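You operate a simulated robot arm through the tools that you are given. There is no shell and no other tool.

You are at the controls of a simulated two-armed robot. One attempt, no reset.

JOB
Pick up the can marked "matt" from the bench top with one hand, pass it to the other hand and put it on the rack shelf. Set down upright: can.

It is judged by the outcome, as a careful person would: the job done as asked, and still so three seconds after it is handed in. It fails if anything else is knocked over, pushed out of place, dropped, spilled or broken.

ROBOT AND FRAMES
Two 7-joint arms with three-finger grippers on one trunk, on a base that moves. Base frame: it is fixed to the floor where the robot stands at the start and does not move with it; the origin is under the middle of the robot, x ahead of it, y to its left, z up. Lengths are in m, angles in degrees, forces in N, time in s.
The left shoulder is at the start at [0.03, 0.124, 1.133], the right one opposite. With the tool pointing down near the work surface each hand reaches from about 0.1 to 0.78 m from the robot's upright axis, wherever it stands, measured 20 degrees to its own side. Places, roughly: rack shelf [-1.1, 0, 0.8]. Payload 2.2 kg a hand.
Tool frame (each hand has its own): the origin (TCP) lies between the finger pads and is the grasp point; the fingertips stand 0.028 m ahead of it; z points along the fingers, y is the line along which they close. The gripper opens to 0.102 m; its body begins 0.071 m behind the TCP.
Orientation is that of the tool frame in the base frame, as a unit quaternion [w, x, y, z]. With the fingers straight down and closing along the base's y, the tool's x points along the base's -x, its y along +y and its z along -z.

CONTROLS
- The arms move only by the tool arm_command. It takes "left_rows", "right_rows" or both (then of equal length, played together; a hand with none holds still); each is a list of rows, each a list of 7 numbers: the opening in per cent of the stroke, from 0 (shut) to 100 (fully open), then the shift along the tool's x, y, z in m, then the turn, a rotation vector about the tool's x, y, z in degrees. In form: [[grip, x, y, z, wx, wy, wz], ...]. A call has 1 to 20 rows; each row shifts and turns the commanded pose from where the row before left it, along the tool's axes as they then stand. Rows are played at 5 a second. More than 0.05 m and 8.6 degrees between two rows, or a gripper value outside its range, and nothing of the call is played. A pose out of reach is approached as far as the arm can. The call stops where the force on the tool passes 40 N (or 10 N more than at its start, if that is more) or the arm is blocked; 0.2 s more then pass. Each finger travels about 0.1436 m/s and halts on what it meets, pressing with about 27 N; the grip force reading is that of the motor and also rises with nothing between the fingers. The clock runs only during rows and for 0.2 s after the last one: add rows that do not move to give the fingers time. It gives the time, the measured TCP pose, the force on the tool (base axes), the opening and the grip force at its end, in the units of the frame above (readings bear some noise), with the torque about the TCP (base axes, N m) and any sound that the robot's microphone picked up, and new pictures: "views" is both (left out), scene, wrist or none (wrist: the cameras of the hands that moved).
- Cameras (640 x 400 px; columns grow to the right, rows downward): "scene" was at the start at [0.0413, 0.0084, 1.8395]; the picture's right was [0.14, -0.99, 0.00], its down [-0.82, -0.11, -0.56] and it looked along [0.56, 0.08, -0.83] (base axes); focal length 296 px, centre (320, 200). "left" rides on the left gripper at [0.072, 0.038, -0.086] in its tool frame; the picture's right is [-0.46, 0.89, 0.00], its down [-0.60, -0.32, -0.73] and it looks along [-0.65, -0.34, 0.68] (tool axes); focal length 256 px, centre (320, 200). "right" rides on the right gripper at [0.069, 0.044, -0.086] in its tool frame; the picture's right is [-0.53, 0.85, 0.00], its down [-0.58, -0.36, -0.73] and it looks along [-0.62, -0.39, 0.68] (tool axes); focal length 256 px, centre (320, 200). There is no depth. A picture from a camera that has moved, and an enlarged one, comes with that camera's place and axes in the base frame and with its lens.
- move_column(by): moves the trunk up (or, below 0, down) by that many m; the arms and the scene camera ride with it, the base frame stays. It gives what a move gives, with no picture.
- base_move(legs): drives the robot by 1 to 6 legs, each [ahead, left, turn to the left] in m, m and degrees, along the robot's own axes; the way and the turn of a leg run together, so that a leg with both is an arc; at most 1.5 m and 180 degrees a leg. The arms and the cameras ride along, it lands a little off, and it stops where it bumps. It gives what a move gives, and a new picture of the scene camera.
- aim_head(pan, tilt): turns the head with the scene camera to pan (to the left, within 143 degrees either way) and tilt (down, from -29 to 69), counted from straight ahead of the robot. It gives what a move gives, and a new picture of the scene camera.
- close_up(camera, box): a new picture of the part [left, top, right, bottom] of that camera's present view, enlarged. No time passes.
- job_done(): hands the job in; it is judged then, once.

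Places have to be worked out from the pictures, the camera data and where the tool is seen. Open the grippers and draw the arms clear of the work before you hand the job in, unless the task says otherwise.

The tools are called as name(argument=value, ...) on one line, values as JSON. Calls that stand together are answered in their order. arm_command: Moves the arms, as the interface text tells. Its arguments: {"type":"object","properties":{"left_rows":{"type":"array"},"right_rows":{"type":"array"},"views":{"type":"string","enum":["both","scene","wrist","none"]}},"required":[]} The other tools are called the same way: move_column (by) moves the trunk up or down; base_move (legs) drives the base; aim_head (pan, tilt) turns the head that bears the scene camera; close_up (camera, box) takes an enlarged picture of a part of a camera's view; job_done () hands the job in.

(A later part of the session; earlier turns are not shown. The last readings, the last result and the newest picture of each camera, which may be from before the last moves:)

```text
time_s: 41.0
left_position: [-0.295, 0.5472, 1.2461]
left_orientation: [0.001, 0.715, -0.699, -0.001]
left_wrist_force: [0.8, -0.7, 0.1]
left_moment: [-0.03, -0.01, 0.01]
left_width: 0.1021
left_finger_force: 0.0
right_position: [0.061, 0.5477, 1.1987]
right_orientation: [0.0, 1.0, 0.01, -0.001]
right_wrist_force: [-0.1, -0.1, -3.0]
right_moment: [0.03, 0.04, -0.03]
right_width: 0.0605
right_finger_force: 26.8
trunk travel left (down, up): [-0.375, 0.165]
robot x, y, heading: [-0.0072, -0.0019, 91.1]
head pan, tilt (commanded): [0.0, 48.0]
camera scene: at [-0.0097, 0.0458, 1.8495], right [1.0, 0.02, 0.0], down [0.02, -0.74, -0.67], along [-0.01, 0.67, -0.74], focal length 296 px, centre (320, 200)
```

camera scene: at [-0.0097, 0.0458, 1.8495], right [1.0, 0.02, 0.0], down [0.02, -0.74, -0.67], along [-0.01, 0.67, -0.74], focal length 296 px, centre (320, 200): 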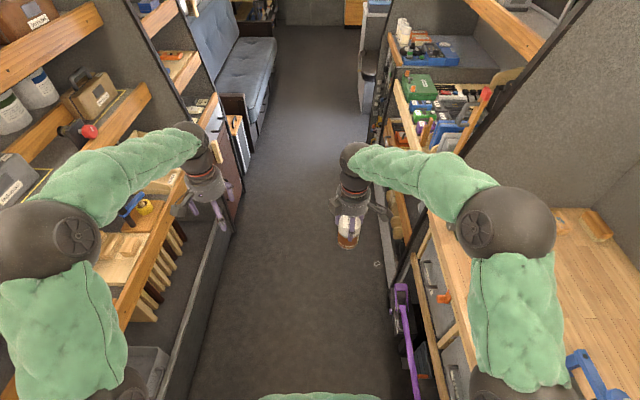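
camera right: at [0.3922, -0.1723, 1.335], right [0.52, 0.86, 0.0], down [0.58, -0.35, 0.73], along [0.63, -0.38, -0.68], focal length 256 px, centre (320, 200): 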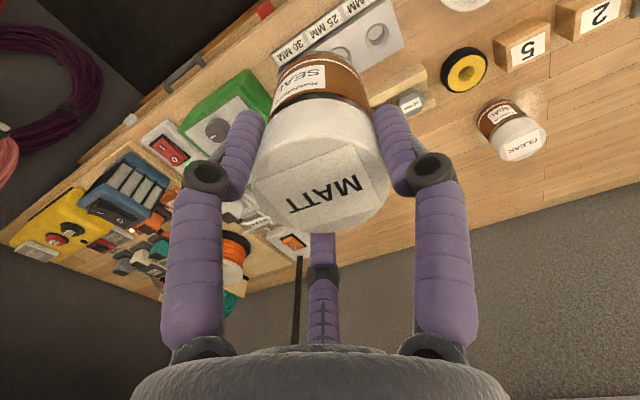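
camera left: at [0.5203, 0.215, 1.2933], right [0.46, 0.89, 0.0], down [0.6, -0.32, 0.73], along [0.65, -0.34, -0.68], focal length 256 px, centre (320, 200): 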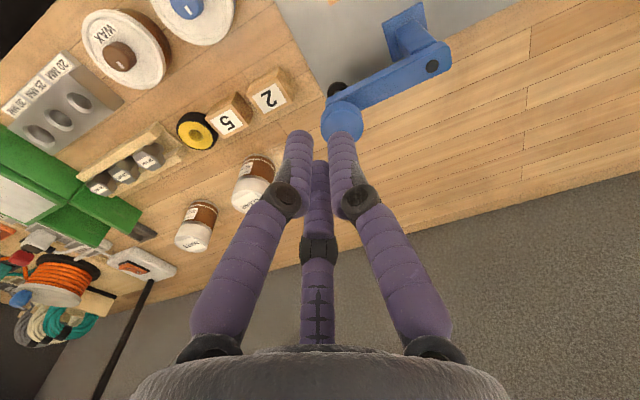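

The right hand holds the can with a finger gap facing left; the left hand is at robot-left. I now pitch the left hand up to point forward (20° below horizontal), staying in place, and watch the elbow clearance to the rack.

arm_command(left_rows=[[100, 0, 0, 0, 0, -7.78, 0], [100, 0, 0, 0, 0, -7.78, 0], [100, 0, 0, 0, 0, -7.78, 0], [100, 0, 0, 0, 0, -7.78, 0], [100, 0, 0, 0, 0, -7.78, 0], [100, 0, 0, 0, 0, -7.78, 0], [100, 0, 0, 0, 0, -7.78, 0], [100, 0, 0, 0, 0, -7.78, 0], [100, 0, 0, 0, 0, -7.78, 0], [100, 0, 0, 0, 0, 0, 0]], views="scene")

```text
time_s: 43.2
left_position: [-0.2968, 0.546, 1.2467]
left_orientation: [-0.401, 0.585, -0.572, -0.412]
left_wrist_force: [1.0, 0.3, 0.5]
left_moment: [0.05, 0.01, 0.02]
left_width: 0.1021
left_finger_force: 0.1
right_position: [0.0615, 0.5477, 1.1984]
right_orientation: [0.0, 1.0, 0.01, -0.001]
right_wrist_force: [-0.2, -1.5, -2.4]
right_moment: [-0.01, 0.04, 0.01]
right_width: 0.0603
right_finger_force: 26.8
trunk travel left (down, up): [-0.375, 0.165]
robot x, y, heading: [-0.0084, -0.0033, 91.0]
head pan, tilt (commanded): [0.0, 48.0]
camera scene: at [-0.0093, 0.0454, 1.8496], right [1.0, 0.02, 0.0], down [0.02, -0.74, -0.67], along [-0.01, 0.67, -0.74], focal length 296 px, centre (320, 200)
```

scene: 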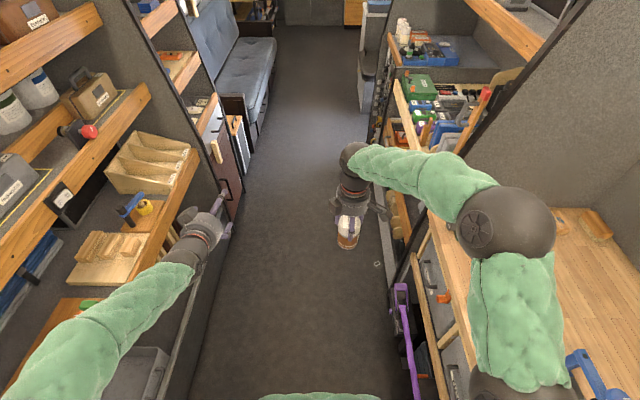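

The left hand now points forward 20° down, wrist and elbow clear. Next I roll it +90° so that its thumb finger is on top (the other two fingers form a horizontal pair).

arm_command(left_rows=[[100, 0, 0, 0, 0, 0, 8.18], [100, 0, 0, 0, 0, 0, 8.18], [100, 0, 0, 0, 0, 0, 8.18], [100, 0, 0, 0, 0, 0, 8.18], [100, 0, 0, 0, 0, 0, 8.18], [100, 0, 0, 0, 0, 0, 8.18], [100, 0, 0, 0, 0, 0, 8.18], [100, 0, 0, 0, 0, 0, 8.18], [100, 0, 0, 0, 0, 0, 8.18], [100, 0, 0, 0, 0, 0, 8.18], [100, 0, 0, 0, 0, 0, 8.2], [100, 0, 0, 0, 0, 0, 0]], views="scene")

```text
time_s: 45.8
left_position: [-0.297, 0.5467, 1.2451]
left_orientation: [-0.007, -0.008, 0.819, 0.574]
left_wrist_force: [0.5, -0.7, 0.5]
left_moment: [0.0, -0.02, 0.03]
left_width: 0.1021
left_finger_force: 0.0
right_position: [0.0617, 0.5476, 1.1988]
right_orientation: [0.0, 1.0, 0.01, 0.0]
right_wrist_force: [0.7, -0.5, -1.3]
right_moment: [0.0, -0.03, 0.0]
right_width: 0.0607
right_finger_force: 27.3
trunk travel left (down, up): [-0.375, 0.165]
robot x, y, heading: [-0.0104, -0.0027, 91.3]
head pan, tilt (commanded): [0.0, 48.0]
camera scene: at [-0.0096, 0.0457, 1.8495], right [1.0, 0.02, 0.0], down [0.02, -0.74, -0.67], along [-0.01, 0.67, -0.74], focal length 296 px, centre (320, 200)
```

scene: 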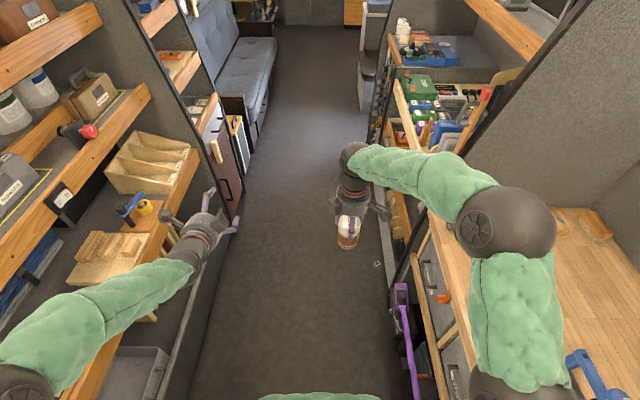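

Thumb is up as intended. Before fixing the hand-over geometry I want to inspect the shelf's floor height and free space from closer, so I finish the turn toward the rack with the can in the right hand (arms stay within ~0.65 m of the axis).

base_move(legs=[[0, -0.06, 0], [0, 0, 89]])

```text
time_s: 50.4
left_position: [-0.5241, -0.2495, 1.245]
left_orientation: [-0.372, -0.53, 0.624, 0.438]
left_wrist_force: [1.6, -0.7, 0.1]
left_moment: [0.05, 0.0, -0.06]
left_width: 0.1018
left_finger_force: 0.0
right_position: [-0.4608, 0.1041, 1.1983]
right_orientation: [0.0, 0.763, 0.647, 0.0]
right_wrist_force: [1.2, -0.5, -3.0]
right_moment: [-0.01, -0.02, -0.01]
right_width: 0.0604
right_finger_force: 26.8
trunk travel left (down, up): [-0.375, 0.165]
robot x, y, heading: [0.069, -0.0697, 170.4]
head pan, tilt (commanded): [0.0, 48.0]
stopped in leg 2: the robot was blocked; the commanded pose is now the measured one
camera scene: at [0.019, -0.0609, 1.8496], right [0.16, 0.99, 0.0], down [0.73, -0.12, -0.67], along [-0.66, 0.11, -0.74], focal length 296 px, centre (320, 200)
```

scene: 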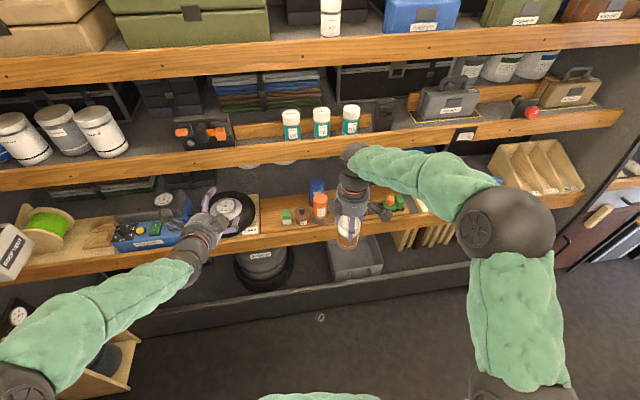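

The turn was blocked at heading 170°. I look around the base to find what was touched before moving further.

aim_head(pan=135, tilt=60)

aim_head(pan=90, tilt=60)

aim_head(pan=-135, tilt=60)

aim_head(pan=-70, tilt=60)

```text
time_s: 52.5
left_position: [-0.5263, -0.2489, 1.245]
left_orientation: [-0.371, -0.53, 0.625, 0.437]
left_wrist_force: [0.7, 0.9, -0.4]
left_moment: [0.0, -0.01, -0.03]
left_width: 0.1019
left_finger_force: 0.1
right_position: [-0.463, 0.104, 1.1979]
right_orientation: [0.0, 0.762, 0.647, 0.0]
right_wrist_force: [-0.2, -0.1, -3.0]
right_moment: [0.02, 0.04, 0.01]
right_width: 0.0606
right_finger_force: 27.0
trunk travel left (down, up): [-0.375, 0.165]
robot x, y, heading: [0.063, -0.0691, 170.6]
head pan, tilt (commanded): [135.0, 60.0]
camera scene: at [0.1336, -0.1261, 1.8343], right [-0.81, -0.58, 0.0], down [-0.5, 0.7, -0.5], along [0.29, -0.41, -0.87], focal length 296 px, centre (320, 200)
```

scene: 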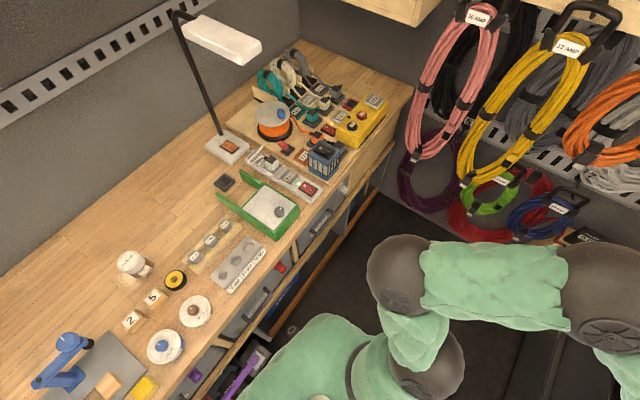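

```text
time_s: 53.6
left_position: [-0.5263, -0.2472, 1.247]
left_orientation: [-0.372, -0.529, 0.625, 0.437]
left_wrist_force: [0.6, 0.2, 0.2]
left_moment: [-0.03, 0.0, -0.05]
left_width: 0.102
left_finger_force: 0.1
right_position: [-0.4617, 0.1043, 1.1991]
right_orientation: [0.002, 0.762, 0.647, 0.0]
right_wrist_force: [0.0, -0.6, -3.5]
right_moment: [0.0, -0.03, -0.01]
right_width: 0.0605
right_finger_force: 26.5
trunk travel left (down, up): [-0.375, 0.165]
robot x, y, heading: [0.0624, -0.066, 170.4]
head pan, tilt (commanded): [90.0, 60.0]
camera scene: at [0.0841, -0.1377, 1.8343], right [-0.99, 0.16, 0.0], down [0.14, 0.85, -0.5], along [-0.08, -0.49, -0.87], focal length 296 px, centre (320, 200)
```

scene: 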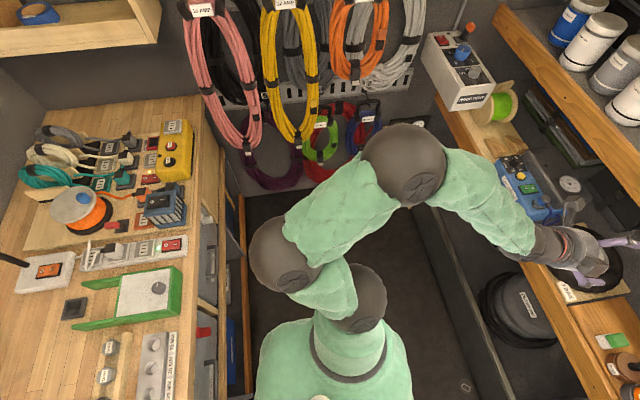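

```text
time_s: 56.9
left_position: [-0.5264, -0.2485, 1.2454]
left_orientation: [-0.371, -0.53, 0.625, 0.437]
left_wrist_force: [0.5, -0.2, -0.9]
left_moment: [0.0, -0.02, -0.02]
left_width: 0.102
left_finger_force: 0.1
right_position: [-0.4615, 0.1049, 1.1986]
right_orientation: [0.001, 0.762, 0.647, 0.0]
right_wrist_force: [0.0, 0.5, -3.1]
right_moment: [0.0, -0.01, -0.01]
right_width: 0.0606
right_finger_force: 27.3
trunk travel left (down, up): [-0.375, 0.165]
robot x, y, heading: [0.0633, -0.0639, 170.8]
head pan, tilt (commanded): [-135.0, 60.0]
camera scene: at [0.1491, -0.0331, 1.8343], right [0.58, -0.81, 0.0], down [-0.7, -0.5, -0.5], along [0.41, 0.29, -0.87], focal length 296 px, centre (320, 200)
```

scene: 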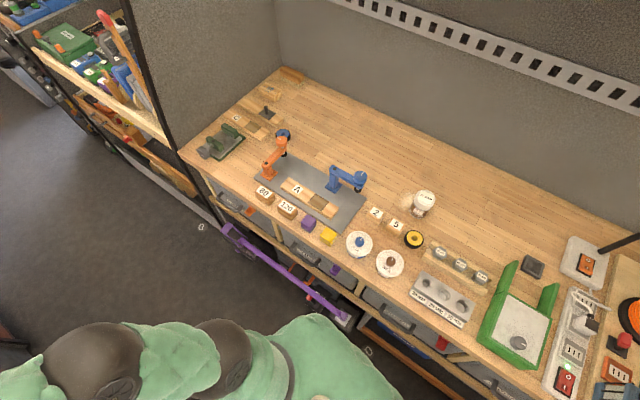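

```text
time_s: 58.2
left_position: [-0.5269, -0.2484, 1.2452]
left_orientation: [-0.372, -0.529, 0.625, 0.437]
left_wrist_force: [0.3, 0.6, 0.1]
left_moment: [0.01, -0.01, 0.0]
left_width: 0.1021
left_finger_force: 0.0
right_position: [-0.4624, 0.1059, 1.1993]
right_orientation: [0.001, 0.762, 0.647, 0.0]
right_wrist_force: [1.0, 0.4, -2.5]
right_moment: [-0.01, -0.03, 0.0]
right_width: 0.0604
right_finger_force: 26.9
trunk travel left (down, up): [-0.375, 0.165]
robot x, y, heading: [0.0663, -0.0647, 170.5]
head pan, tilt (commanded): [-70.0, 60.0]
camera scene: at [0.0828, -0.0064, 1.8342], right [0.98, 0.18, 0.0], down [0.16, -0.85, -0.5], along [-0.09, 0.49, -0.87], focal length 296 px, centre (320, 200)
```

scene: 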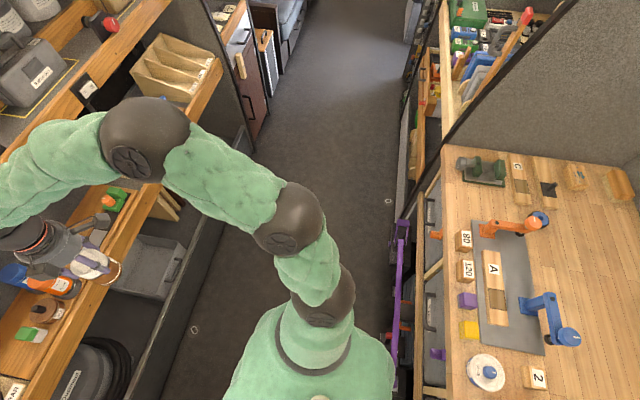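

The wrist readings are normal and the can is still held. The likely contact is the base's rear with something at the bench's lower shelf (the purple clamp sticks out there); I zoom in to check that nothing was displaced.

aim_head(pan=-143, tilt=69)

close_up(camera="scene", box=[180, 200, 440, 380])

```text
time_s: 59.7
left_position: [-0.5253, -0.2484, 1.2442]
left_orientation: [-0.371, -0.529, 0.625, 0.437]
left_wrist_force: [-0.1, 0.2, 0.1]
left_moment: [-0.01, -0.02, 0.01]
left_width: 0.1019
left_finger_force: 0.1
right_position: [-0.4637, 0.1056, 1.1986]
right_orientation: [0.001, 0.763, 0.647, 0.0]
right_wrist_force: [-0.3, 0.3, -3.0]
right_moment: [0.01, -0.01, 0.03]
right_width: 0.0604
right_finger_force: 26.9
trunk travel left (down, up): [-0.375, 0.165]
robot x, y, heading: [0.0693, -0.0677, 170.6]
head pan, tilt (commanded): [-143.0, 68.8]
camera scene: at [0.1445, -0.046, 1.8249], right [0.46, -0.89, 0.0], down [-0.83, -0.43, -0.36], along [0.32, 0.17, -0.93], focal length 296 px, centre (320, 200)
```

scene: 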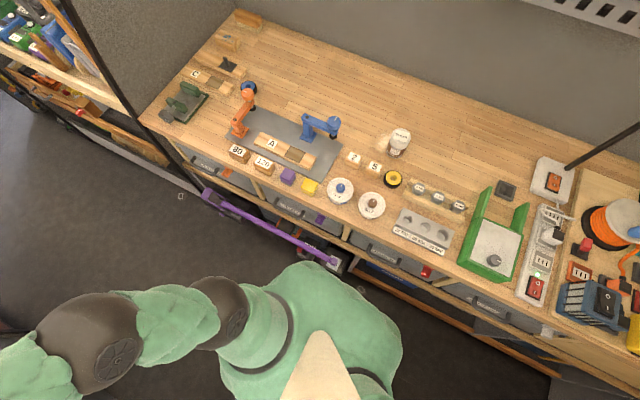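

```text
2.22 times, centred on (310, 290) of scene
camera zoom: at [0.1445, -0.046, 1.8249], right [0.46, -0.89, 0.0], down [-0.83, -0.43, -0.36], along [0.32, 0.17, -0.93], focal length 658 px, centre (342, 0)
```

zoom: 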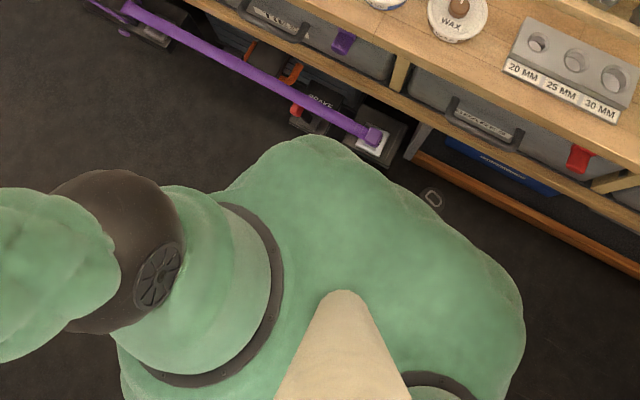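

Nothing looks displaced; the rear of the robot is simply close to the boxes under the bench. I move forward away from the bench a bit, then finish the turn to face the rack.

base_move(legs=[[0.08, 0, 0]])

aim_head(pan=0, tilt=45)

```text
time_s: 60.7
left_position: [-0.6049, -0.2346, 1.2446]
left_orientation: [-0.371, -0.53, 0.625, 0.437]
left_wrist_force: [-1.2, 0.1, -0.5]
left_moment: [0.0, -0.02, -0.02]
left_width: 0.1019
left_finger_force: 0.1
right_position: [-0.5418, 0.1175, 1.1971]
right_orientation: [0.001, 0.763, 0.647, 0.001]
right_wrist_force: [-0.2, 0.0, -2.6]
right_moment: [-0.03, -0.08, 0.0]
right_width: 0.0605
right_finger_force: 26.9
trunk travel left (down, up): [-0.375, 0.165]
robot x, y, heading: [-0.0112, -0.0504, 170.7]
head pan, tilt (commanded): [-143.0, 68.8]
camera scene: at [0.065, -0.0328, 1.825], right [0.46, -0.89, 0.0], down [-0.83, -0.43, -0.36], along [0.32, 0.17, -0.93], focal length 296 px, centre (320, 200)
```

scene: 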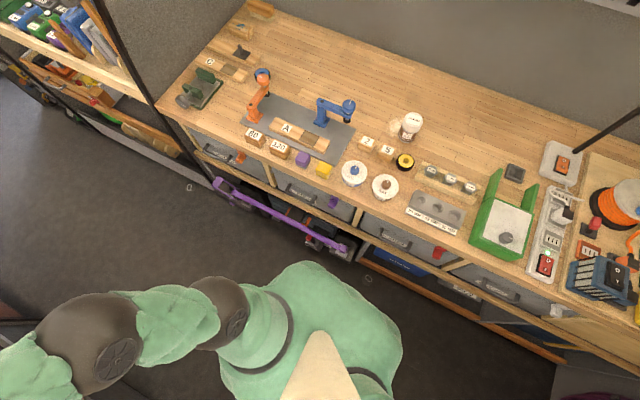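

```text
time_s: 63.0
left_position: [-0.6033, -0.2362, 1.2461]
left_orientation: [-0.371, -0.53, 0.625, 0.438]
left_wrist_force: [0.0, 0.0, 0.2]
left_moment: [-0.01, 0.0, 0.0]
left_width: 0.102
left_finger_force: 0.1
right_position: [-0.5385, 0.1181, 1.1984]
right_orientation: [0.001, 0.762, 0.647, 0.001]
right_wrist_force: [-0.2, -0.3, -2.7]
right_moment: [0.01, -0.01, -0.02]
right_width: 0.0605
right_finger_force: 27.0
trunk travel left (down, up): [-0.375, 0.165]
robot x, y, heading: [-0.0093, -0.0519, 170.7]
head pan, tilt (commanded): [0.0, 45.0]
camera scene: at [-0.0624, -0.0458, 1.8537], right [0.16, 0.99, 0.0], down [0.7, -0.12, -0.71], along [-0.7, 0.12, -0.71], focal length 296 px, centre (320, 200)
```

scene: 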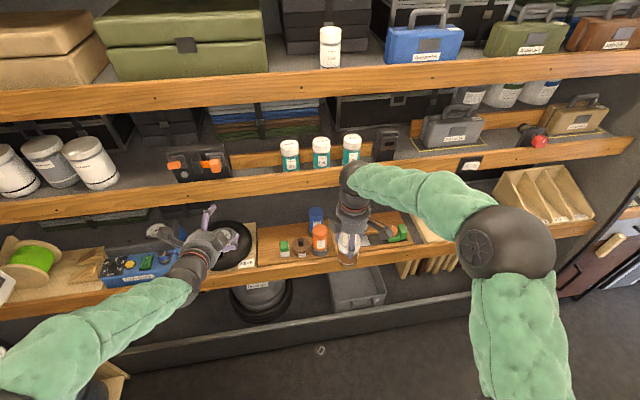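

The arms are ~10 cm clear of the rack's front. I lower the trunk 0.3 m so that the head can look deeper into the lower shelf.

move_column(by=-0.3)

aim_head(pan=8, tilt=38)

close_up(camera="scene", box=[220, 150, 460, 300])

```text
time_s: 66.0
left_position: [-0.6038, -0.2362, 0.9462]
left_orientation: [-0.371, -0.529, 0.625, 0.437]
left_wrist_force: [-0.6, -0.9, 0.0]
left_moment: [-0.03, 0.02, -0.03]
left_width: 0.102
left_finger_force: 0.1
right_position: [-0.5389, 0.1169, 0.8982]
right_orientation: [0.001, 0.763, 0.646, -0.001]
right_wrist_force: [0.1, -0.2, -2.6]
right_moment: [0.03, 0.01, -0.01]
right_width: 0.0605
right_finger_force: 27.1
trunk travel left (down, up): [-0.075, 0.465]
robot x, y, heading: [-0.0123, -0.055, 170.4]
head pan, tilt (commanded): [0.0, 45.0]
```

```text
time_s: 66.7
left_position: [-0.6043, -0.2361, 0.9456]
left_orientation: [-0.372, -0.529, 0.625, 0.436]
left_wrist_force: [-0.5, -0.1, 1.0]
left_moment: [-0.01, 0.0, 0.02]
left_width: 0.1021
left_finger_force: 0.1
right_position: [-0.5395, 0.1178, 0.8989]
right_orientation: [0.001, 0.763, 0.647, 0.0]
right_wrist_force: [-0.6, 0.3, -3.1]
right_moment: [-0.05, 0.02, -0.02]
right_width: 0.0606
right_finger_force: 26.7
trunk travel left (down, up): [-0.075, 0.465]
robot x, y, heading: [-0.0123, -0.0505, 170.7]
head pan, tilt (commanded): [8.0, 38.0]
camera scene: at [-0.0684, -0.0569, 1.5639], right [0.03, 1.0, 0.0], down [0.62, -0.02, -0.79], along [-0.79, 0.02, -0.62], focal length 296 px, centre (320, 200)
```

scene: 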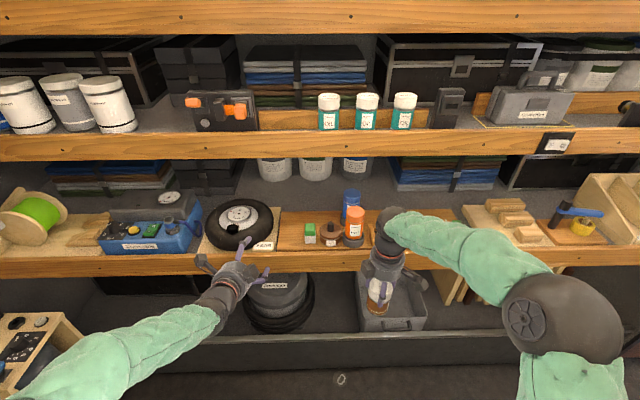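

```text
2.67 times, centred on (340, 225) of scene
camera zoom: at [-0.0684, -0.0569, 1.5639], right [0.03, 1.0, 0.0], down [0.62, -0.02, -0.79], along [-0.79, 0.02, -0.62], focal length 790 px, centre (267, 133)
```

zoom: 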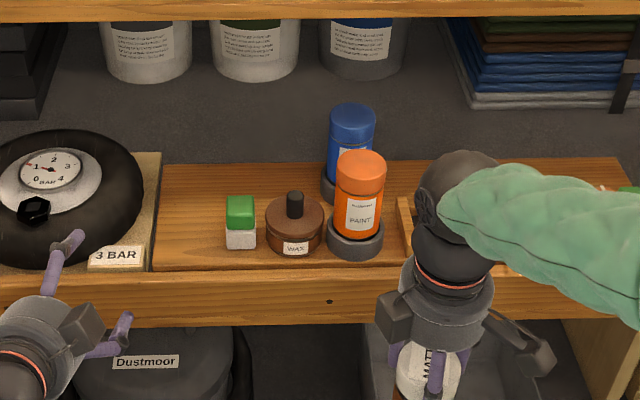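

Now the lower shelf is clear: board top z≈0.81 out to x≈-0.957, dark floor behind it free back to tins at x≈-1.2 and towels at (-1.11, 0.30). I'll place the can near (-1.03, 0.23), entering over the low tray. Next, I set the left hand for the hand-over: pitch to 8° below horizontal and yaw 60° to the right.

arm_command(left_rows=[[100, 0, 0, 0, -6, 0, 0], [100, 0, 0, 0, -6, 0, 0], [100, 0, 0, 0, 0, -8.488, 1.191], [100, 0, 0, 0, 0, -8.488, 1.191], [100, 0, 0, 0, 0, -8.488, 1.191], [100, 0, 0, 0, 0, -8.488, 1.191], [100, 0, 0, 0, 0, -8.488, 1.191], [100, 0, 0, 0, 0, -8.488, 1.191], [100, 0, 0, 0, 0, -8.488, 1.191], [100, 0, 0, 0, 0, 0, 0], [100, 0, 0, 0, 0, 0, 0]], views="both")

```text
time_s: 69.1
left_position: [-0.6026, -0.2356, 0.9455]
left_orientation: [-0.117, -0.134, 0.743, 0.646]
left_wrist_force: [0.9, 0.1, 0.0]
left_moment: [0.0, 0.04, 0.03]
left_width: 0.1019
left_finger_force: 0.0
right_position: [-0.5393, 0.1185, 0.8988]
right_orientation: [0.0, 0.763, 0.646, 0.0]
right_wrist_force: [0.1, 0.9, -2.5]
right_moment: [-0.02, 0.0, 0.01]
right_width: 0.0604
right_finger_force: 27.3
trunk travel left (down, up): [-0.075, 0.465]
robot x, y, heading: [-0.0142, -0.0542, 170.5]
head pan, tilt (commanded): [8.0, 38.0]
camera scene: at [-0.0684, -0.057, 1.564], right [0.02, 1.0, 0.0], down [0.62, -0.02, -0.79], along [-0.79, 0.02, -0.62], focal length 296 px, centre (320, 200)
camera left: at [-0.6433, -0.3352, 0.9953], right [0.39, 0.28, 0.88], down [0.84, -0.51, -0.21], along [0.39, 0.82, -0.43], focal length 256 px, centre (320, 200)
```

scene: 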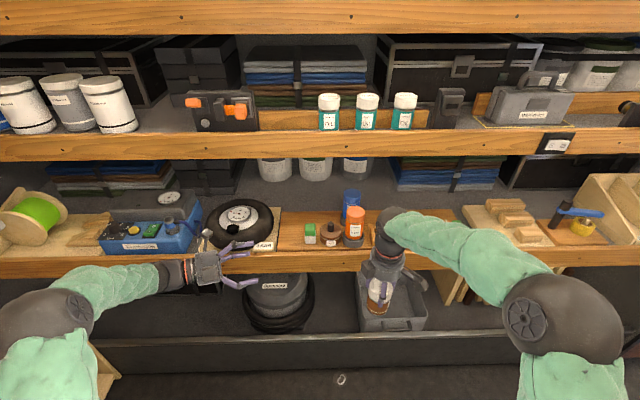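
left: 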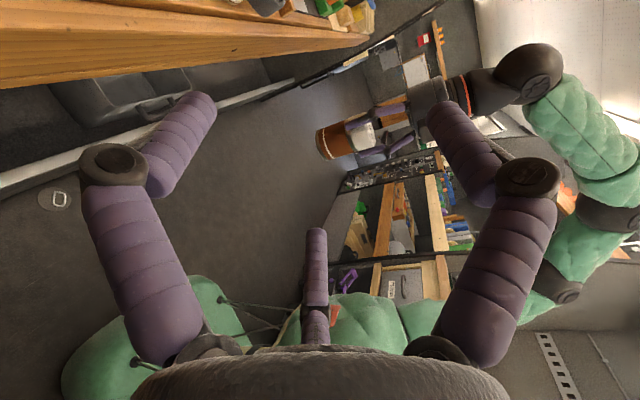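

The left hand points at the right hand's can as planned. I translate it to a pre-grasp point 11 cm short of the can axis, at the planned height.

arm_command(left_rows=[[100, -0.02295, -0.00545, 0.02593, 0, 0, 0], [100, -0.02295, -0.00545, 0.02593, 0, 0, 0], [100, -0.02295, -0.00545, 0.02593, 0, 0, 0], [100, -0.02295, -0.00545, 0.02593, 0, 0, 0], [100, -0.02295, -0.00545, 0.02593, 0, 0, 0], [100, -0.02295, -0.00545, 0.02593, 0, 0, 0], [100, -0.02295, -0.00545, 0.02593, 0, 0, 0], [100, -0.02295, -0.00545, 0.02593, 0, 0, 0], [100, 0, 0, 0, 0, 0, 0], [100, 0, 0, 0, 0, 0, 0]], views="both")

close_up(camera="left", box=[180, 60, 500, 260])

```text
time_s: 71.3
left_position: [-0.5009, 0.0133, 0.8728]
left_orientation: [-0.117, -0.135, 0.742, 0.646]
left_wrist_force: [-0.7, 0.0, -0.2]
left_moment: [-0.01, -0.01, -0.02]
left_width: 0.102
left_finger_force: 0.0
right_position: [-0.5383, 0.1177, 0.8982]
right_orientation: [0.001, 0.763, 0.647, 0.001]
right_wrist_force: [-0.2, 0.0, -2.6]
right_moment: [-0.01, 0.0, -0.01]
right_width: 0.0604
right_finger_force: 26.8
trunk travel left (down, up): [-0.075, 0.465]
robot x, y, heading: [-0.0133, -0.0533, 170.5]
head pan, tilt (commanded): [8.0, 38.0]
camera scene: at [-0.0685, -0.057, 1.564], right [0.02, 1.0, 0.0], down [0.62, -0.02, -0.79], along [-0.79, 0.02, -0.62], focal length 296 px, centre (320, 200)
camera left: at [-0.5411, -0.086, 0.9224], right [0.39, 0.28, 0.88], down [0.84, -0.51, -0.21], along [0.39, 0.82, -0.43], focal length 256 px, centre (320, 200)
```

scene: 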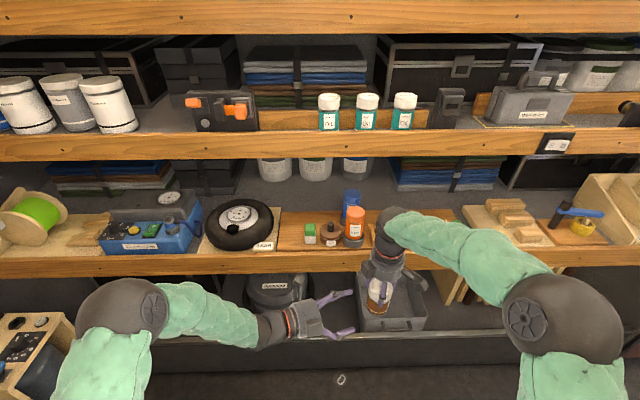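
left: 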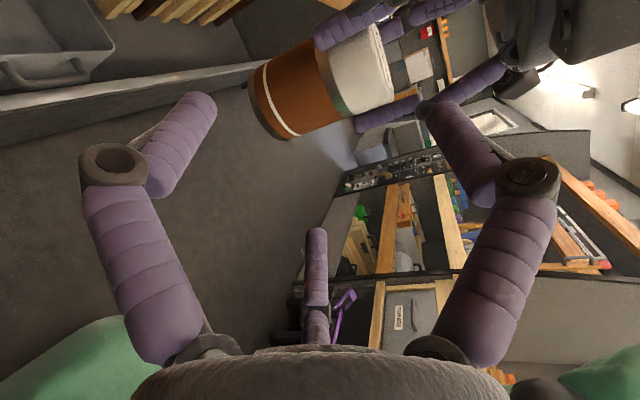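

```text
2.00 times, centred on (340, 160) of left
camera zoom: at [-0.5411, -0.086, 0.9224], right [0.39, 0.28, 0.88], down [0.84, -0.51, -0.21], along [0.39, 0.82, -0.43], focal length 512 px, centre (280, 280)
```

zoom: 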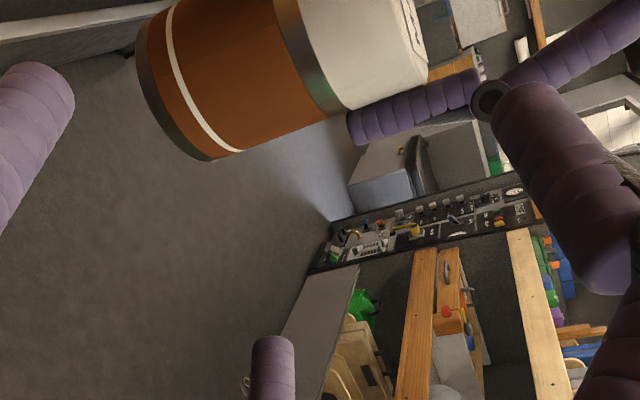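

The left camera (its right = up) sees the can from the side. I zoom on it to measure the can's bottom, lid top and the right fingertips relative to the left hand.

close_up(camera="left", box=[220, 0, 460, 150])

close_up(camera="scene", box=[250, 200, 450, 350])

```text
2.67 times, centred on (340, 75) of left
camera zoom: at [-0.5411, -0.086, 0.9224], right [0.39, 0.28, 0.88], down [0.84, -0.51, -0.21], along [0.39, 0.82, -0.43], focal length 683 px, centre (267, 533)
```

zoom: 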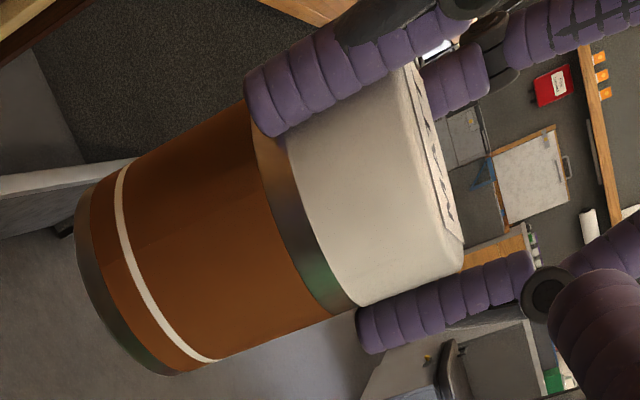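

```text
2.67 times, centred on (350, 275) of scene
camera zoom: at [-0.0685, -0.057, 1.564], right [0.02, 1.0, 0.0], down [0.62, -0.02, -0.79], along [-0.79, 0.02, -0.62], focal length 790 px, centre (240, 0)
```

zoom: 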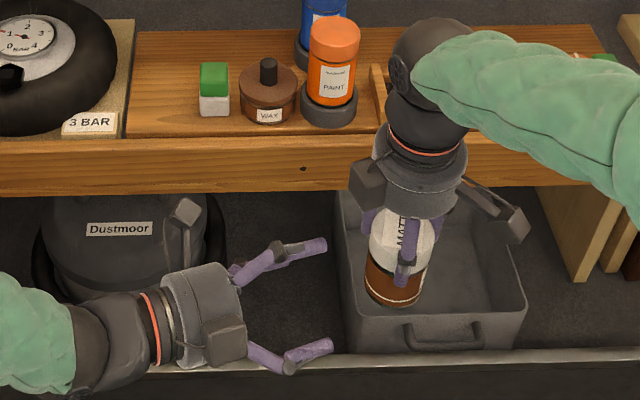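

Measured from the left camera: can bottom z≈0.812, lid top ≈0.905 (height ≈0.093), right fingertips ≈0.871. I align the left hand (TCP 6.6 cm above can bottom on arrival), narrow it to 86 %, and advance half-way along its own axis.

arm_command(left_rows=[[86, -0.0017, 0.0196, 0, 0, 0, 0], [86, 0, 0, 0, 0, 0, 0], [86, 0, 0, 0.015, 0, 0, 0], [86, 0, 0, 0.015, 0, 0, 0], [86, 0, 0, 0.015, 0, 0, 0], [86, 0, 0, 0, 0, 0, 0], [86, 0, 0, 0, 0, 0, 0]], views="both")

close_up(camera="scene", box=[270, 200, 450, 350])

```text
time_s: 72.9
left_position: [-0.5153, 0.0602, 0.8863]
left_orientation: [-0.117, -0.135, 0.742, 0.646]
left_wrist_force: [-0.3, -0.1, 0.0]
left_moment: [-0.03, -0.02, 0.02]
left_width: 0.0881
left_finger_force: 0.0
right_position: [-0.539, 0.1185, 0.8996]
right_orientation: [0.001, 0.763, 0.647, 0.0]
right_wrist_force: [0.4, 0.6, -2.1]
right_moment: [-0.02, -0.02, -0.01]
right_width: 0.0606
right_finger_force: 27.1
trunk travel left (down, up): [-0.075, 0.465]
robot x, y, heading: [-0.0136, -0.0569, 170.5]
head pan, tilt (commanded): [8.0, 38.0]
camera scene: at [-0.0684, -0.057, 1.564], right [0.02, 1.0, 0.0], down [0.62, -0.02, -0.79], along [-0.79, 0.02, -0.62], focal length 296 px, centre (320, 200)
camera left: at [-0.5557, -0.0388, 0.9352], right [0.39, 0.28, 0.88], down [0.84, -0.51, -0.21], along [0.39, 0.82, -0.43], focal length 256 px, centre (320, 200)
```

scene: 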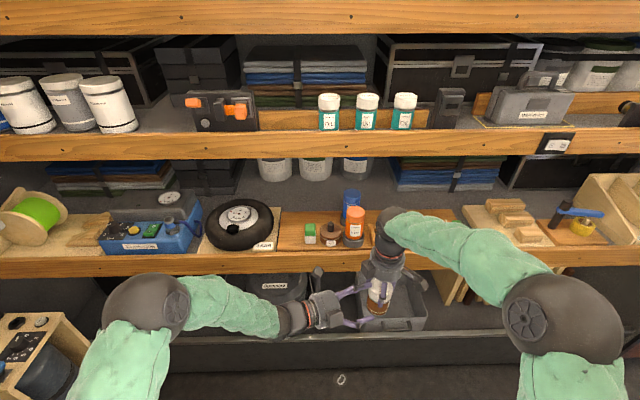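
left: 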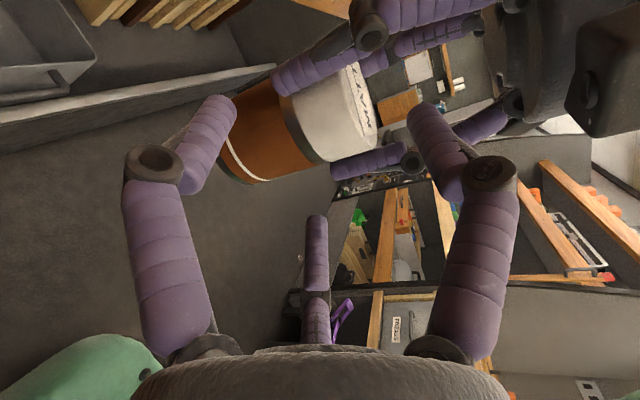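

```text
2.67 times, centred on (360, 275) of scene
camera zoom: at [-0.0684, -0.057, 1.564], right [0.02, 1.0, 0.0], down [0.62, -0.02, -0.79], along [-0.79, 0.02, -0.62], focal length 790 px, centre (213, 0)
```

zoom: 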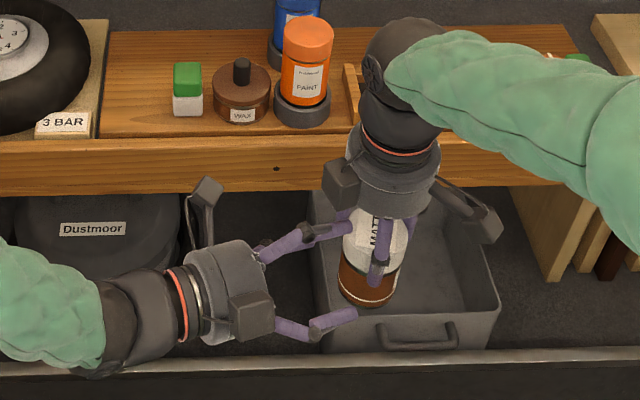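

The can is centred between the lower pair within ~2 mm, and the thumb line is above the lid. I zoom the left view to double-check the clearance to the right fingertips before the last 5.8 cm.

close_up(camera="left", box=[180, 30, 460, 205])

```text
2.29 times, centred on (320, 118) of left
camera zoom: at [-0.5557, -0.0388, 0.9352], right [0.39, 0.28, 0.88], down [0.84, -0.51, -0.21], along [0.39, 0.82, -0.43], focal length 585 px, centre (320, 389)
```

zoom: 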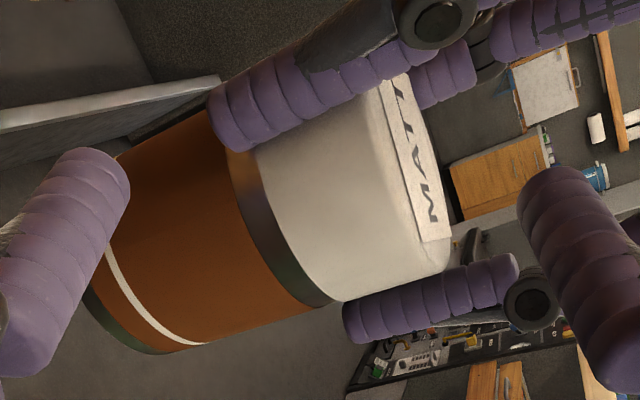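

Clearance between the left's lower fingers and the right fingertips works out to about 1 cm. I advance the remaining 5.8 cm along the left tool axis.

arm_command(left_rows=[[86, 0.0004, 0, 0.015, 0, 0, 0], [86, 0.0004, 0, 0.015, 0, 0, 0], [86, 0.0004, 0, 0.015, 0, 0, 0], [86, 0, 0, 0.013, 0, 0, 0], [86, 0, 0, 0, 0, 0, 0], [86, 0, 0, 0, 0, 0, 0]], views="both")

close_up(camera="scene", box=[310, 220, 430, 340])

close_up(camera="left", box=[140, 30, 500, 280])

close_up(camera="right", box=[160, 60, 500, 280])

```text
time_s: 74.3
left_position: [-0.5375, 0.1142, 0.8788]
left_orientation: [-0.117, -0.134, 0.742, 0.646]
left_wrist_force: [-0.1, 0.0, -0.5]
left_moment: [-0.03, -0.01, 0.02]
left_width: 0.0875
left_finger_force: 0.0
right_position: [-0.5403, 0.118, 0.8975]
right_orientation: [0.0, 0.762, 0.647, 0.0]
right_wrist_force: [0.0, 0.4, -2.5]
right_moment: [0.02, -0.01, 0.02]
right_width: 0.0606
right_finger_force: 26.8
trunk travel left (down, up): [-0.075, 0.465]
robot x, y, heading: [-0.0104, -0.0514, 170.6]
head pan, tilt (commanded): [8.0, 38.0]
camera scene: at [-0.0685, -0.057, 1.564], right [0.02, 1.0, 0.0], down [0.62, -0.02, -0.79], along [-0.79, 0.02, -0.62], focal length 296 px, centre (320, 200)
camera left: at [-0.5773, 0.0143, 0.9272], right [0.39, 0.28, 0.88], down [0.84, -0.51, -0.21], along [0.39, 0.82, -0.43], focal length 256 px, centre (320, 200)
```

scene: 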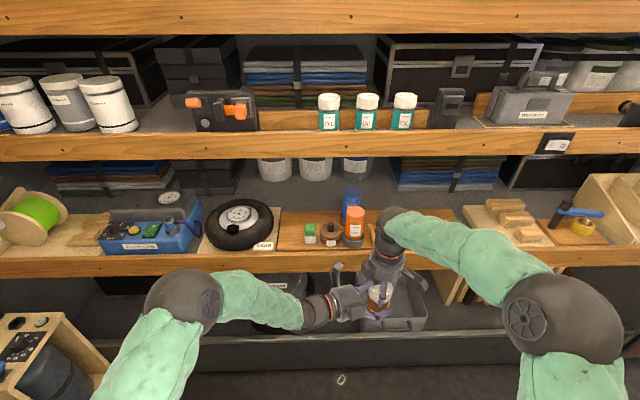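
left: 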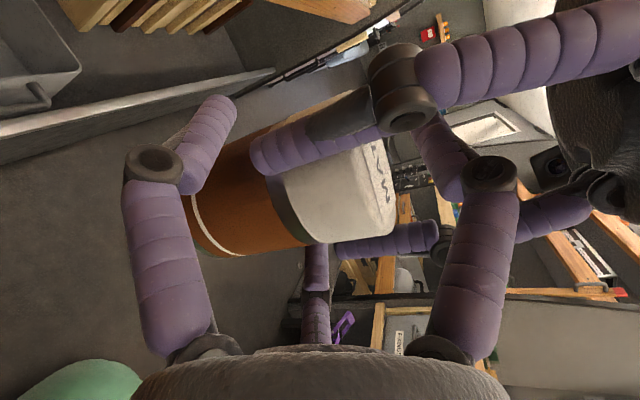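

```text
3.33 times, centred on (370, 280) of scene
camera zoom: at [-0.0685, -0.057, 1.564], right [0.02, 1.0, 0.0], down [0.62, -0.02, -0.79], along [-0.79, 0.02, -0.62], focal length 987 px, centre (153, -67)
```

zoom: 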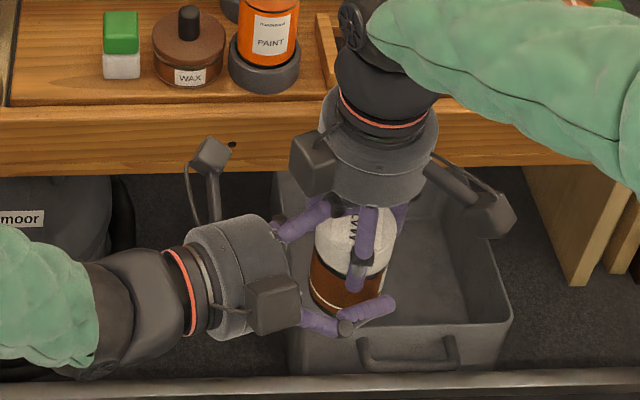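

```text
1.60 times, centred on (320, 155) of left
camera zoom: at [-0.5773, 0.0143, 0.9272], right [0.39, 0.28, 0.88], down [0.84, -0.51, -0.21], along [0.39, 0.82, -0.43], focal length 410 px, centre (320, 272)
```

zoom: 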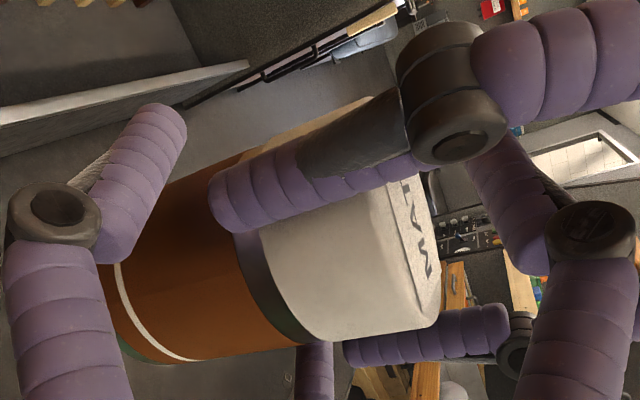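

```text
1.82 times, centred on (330, 170) of right
camera zoom: at [-0.4852, 0.1779, 0.9846], right [0.75, -0.66, 0.0], down [-0.45, -0.51, 0.73], along [-0.49, -0.55, -0.68], focal length 465 px, centre (302, 254)
```

zoom: 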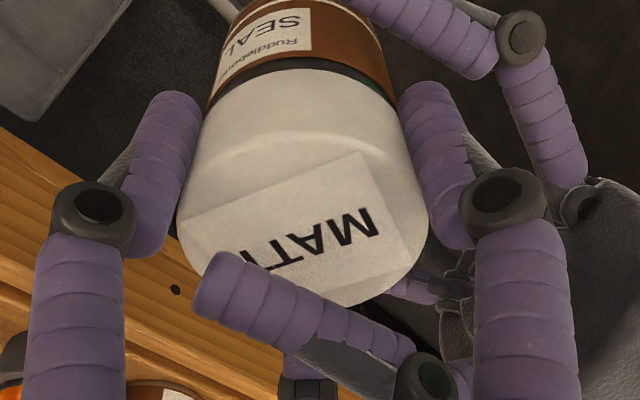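

Everything is in place with no contact: the left thumb lies above the lid and the lower pair straddles the can body. I close the left hand gently to 66 % first.

arm_command(left_rows=[[76, 0, 0, 0, 0, 0, 0], [70, 0, 0, 0, 0, 0, 0], [66, 0, 0, 0, 0, 0, 0], [66, 0, 0, 0, 0, 0, 0], [66, 0, 0, 0, 0, 0, 0]], views="wrist")

close_up(camera="right", box=[160, 60, 500, 280])

close_up(camera="left", box=[140, 30, 500, 280])

```text
time_s: 75.5
left_position: [-0.5376, 0.1142, 0.8769]
left_orientation: [-0.117, -0.135, 0.743, 0.645]
left_wrist_force: [-2.7, -1.4, -2.0]
left_moment: [-0.02, 0.02, 0.01]
left_width: 0.0706
left_finger_force: 2.0
right_position: [-0.5399, 0.1185, 0.8977]
right_orientation: [0.001, 0.762, 0.647, 0.001]
right_wrist_force: [2.4, 1.4, 0.0]
right_moment: [0.04, -0.07, 0.01]
right_width: 0.0604
right_finger_force: 27.2
trunk travel left (down, up): [-0.075, 0.465]
robot x, y, heading: [-0.0138, -0.0508, 170.7]
head pan, tilt (commanded): [8.0, 38.0]
camera left: at [-0.5774, 0.0141, 0.9272], right [0.39, 0.28, 0.88], down [0.84, -0.51, -0.21], along [0.38, 0.82, -0.43], focal length 256 px, centre (320, 200)
```

left: 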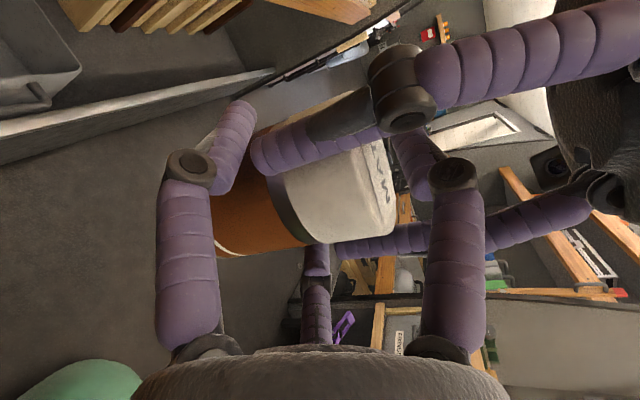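

```text
1.82 times, centred on (330, 170) of right
camera zoom: at [-0.4851, 0.178, 0.9846], right [0.75, -0.66, 0.0], down [-0.45, -0.51, 0.73], along [-0.49, -0.55, -0.68], focal length 465 px, centre (302, 254)
```

zoom: 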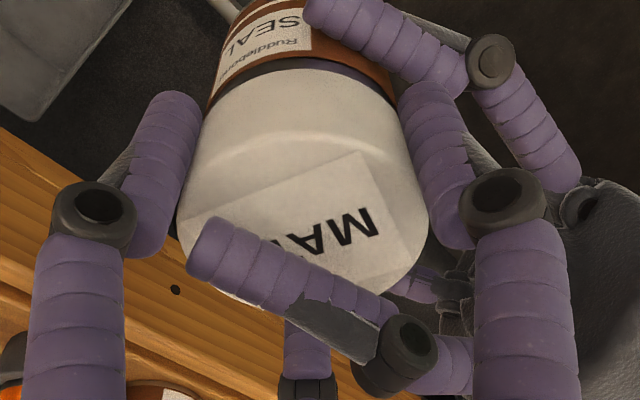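

```text
1.60 times, centred on (320, 155) of left
camera zoom: at [-0.5774, 0.0141, 0.9272], right [0.39, 0.28, 0.88], down [0.84, -0.51, -0.21], along [0.38, 0.82, -0.43], focal length 410 px, centre (320, 272)
```

zoom: 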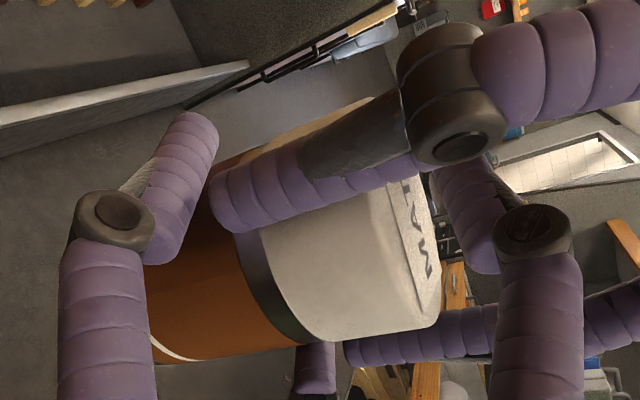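

The lower pair touches the can (mean width 0.0706, only 2 N), so force grows with closing; the thumb should meet the lid near 59 %. I tighten in small steps to read when the thumb touches.

arm_command(left_rows=[[60, 0, 0, 0, 0, 0, 0], [60, 0, 0, 0, 0, 0, 0], [60, 0, 0, 0, 0, 0, 0]], views="none")

arm_command(left_rows=[[55, 0, 0, 0, 0, 0, 0], [55, 0, 0, 0, 0, 0, 0], [55, 0, 0, 0, 0, 0, 0]], views="wrist")

close_up(camera="right", box=[160, 60, 500, 280])

```text
time_s: 76.3
left_position: [-0.538, 0.1139, 0.8783]
left_orientation: [-0.117, -0.135, 0.743, 0.645]
left_wrist_force: [-3.5, -2.2, -2.4]
left_moment: [-0.05, 0.05, -0.03]
left_width: 0.0705
left_finger_force: 6.7
right_position: [-0.538, 0.1179, 0.8997]
right_orientation: [0.001, 0.762, 0.647, 0.0]
right_wrist_force: [2.7, 2.8, -0.5]
right_moment: [0.08, -0.15, -0.01]
right_width: 0.0607
right_finger_force: 27.4
trunk travel left (down, up): [-0.075, 0.465]
robot x, y, heading: [-0.0115, -0.0495, 170.8]
head pan, tilt (commanded): [8.0, 38.0]
```

```text
time_s: 77.1
left_position: [-0.537, 0.113, 0.8777]
left_orientation: [-0.117, -0.135, 0.743, 0.646]
left_wrist_force: [-4.9, -3.6, -3.8]
left_moment: [-0.04, 0.06, 0.05]
left_width: 0.0702
left_finger_force: 10.4
right_position: [-0.5404, 0.1176, 0.8982]
right_orientation: [0.001, 0.763, 0.647, 0.0]
right_wrist_force: [4.6, 3.7, 0.1]
right_moment: [0.15, -0.15, -0.01]
right_width: 0.0606
right_finger_force: 27.3
trunk travel left (down, up): [-0.075, 0.465]
robot x, y, heading: [-0.0111, -0.0504, 170.6]
head pan, tilt (commanded): [8.0, 38.0]
camera left: at [-0.5774, 0.0141, 0.9272], right [0.39, 0.28, 0.88], down [0.84, -0.51, -0.21], along [0.38, 0.82, -0.43], focal length 256 px, centre (320, 200)
```

left: 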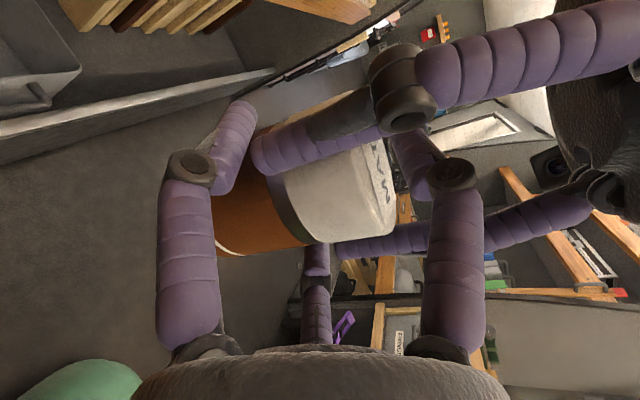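

```text
1.82 times, centred on (330, 170) of right
camera zoom: at [-0.4852, 0.178, 0.9847], right [0.75, -0.66, 0.0], down [-0.45, -0.51, 0.73], along [-0.49, -0.55, -0.68], focal length 465 px, centre (302, 254)
```

zoom: 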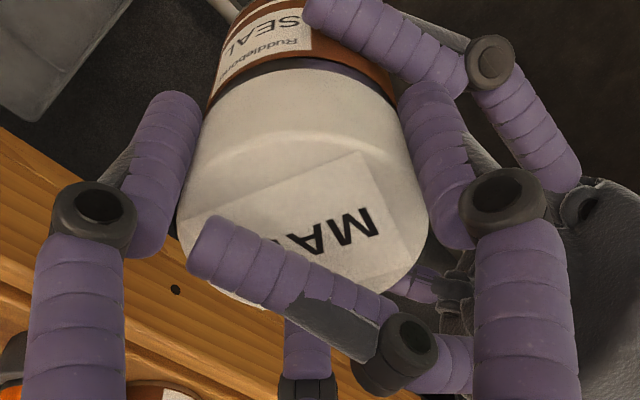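

Width stays at 0.0705 while force rises to 10 N, so the fingers have seated on the can, but the wrist shows ~6 N sideways (+x of the left tool), i.e. the hand is off-centre a little. I shift the left hand 1.5 mm that way to balance the grip.

arm_command(left_rows=[[55, 0.0015, 0, 0, 0, 0, 0], [55, 0, 0, 0, 0, 0, 0]], views="none")

```text
time_s: 77.7
left_position: [-0.5385, 0.1146, 0.8785]
left_orientation: [-0.117, -0.134, 0.743, 0.645]
left_wrist_force: [5.8, -5.4, 1.2]
left_moment: [-0.11, 0.0, -0.07]
left_width: 0.07
left_finger_force: 10.4
right_position: [-0.5394, 0.1185, 0.8985]
right_orientation: [0.0, 0.762, 0.647, 0.0]
right_wrist_force: [-5.6, 6.3, -3.6]
right_moment: [0.21, 0.13, 0.06]
right_width: 0.0607
right_finger_force: 26.8
trunk travel left (down, up): [-0.075, 0.465]
robot x, y, heading: [-0.0125, -0.0518, 170.7]
head pan, tilt (commanded): [8.0, 38.0]
```

The side force swung to -3.6 N, so I back off 0.6 mm and relieve 1 mm along the tool axis.

arm_command(left_rows=[[55, -0.0006, 0, -0.001, 0, 0, 0], [55, 0, 0, 0, 0, 0, 0]], views="none")

```text
time_s: 78.3
left_position: [-0.5381, 0.1132, 0.8777]
left_orientation: [-0.116, -0.135, 0.743, 0.645]
left_wrist_force: [-0.5, 3.2, -5.6]
left_moment: [0.07, -0.13, -0.04]
left_width: 0.07
left_finger_force: 10.3
right_position: [-0.5393, 0.1178, 0.8991]
right_orientation: [0.001, 0.763, 0.647, 0.0]
right_wrist_force: [0.0, -3.9, 2.5]
right_moment: [-0.12, 0.06, 0.02]
right_width: 0.0606
right_finger_force: 26.9
trunk travel left (down, up): [-0.075, 0.465]
robot x, y, heading: [-0.0139, -0.0525, 170.5]
head pan, tilt (commanded): [8.0, 38.0]
```

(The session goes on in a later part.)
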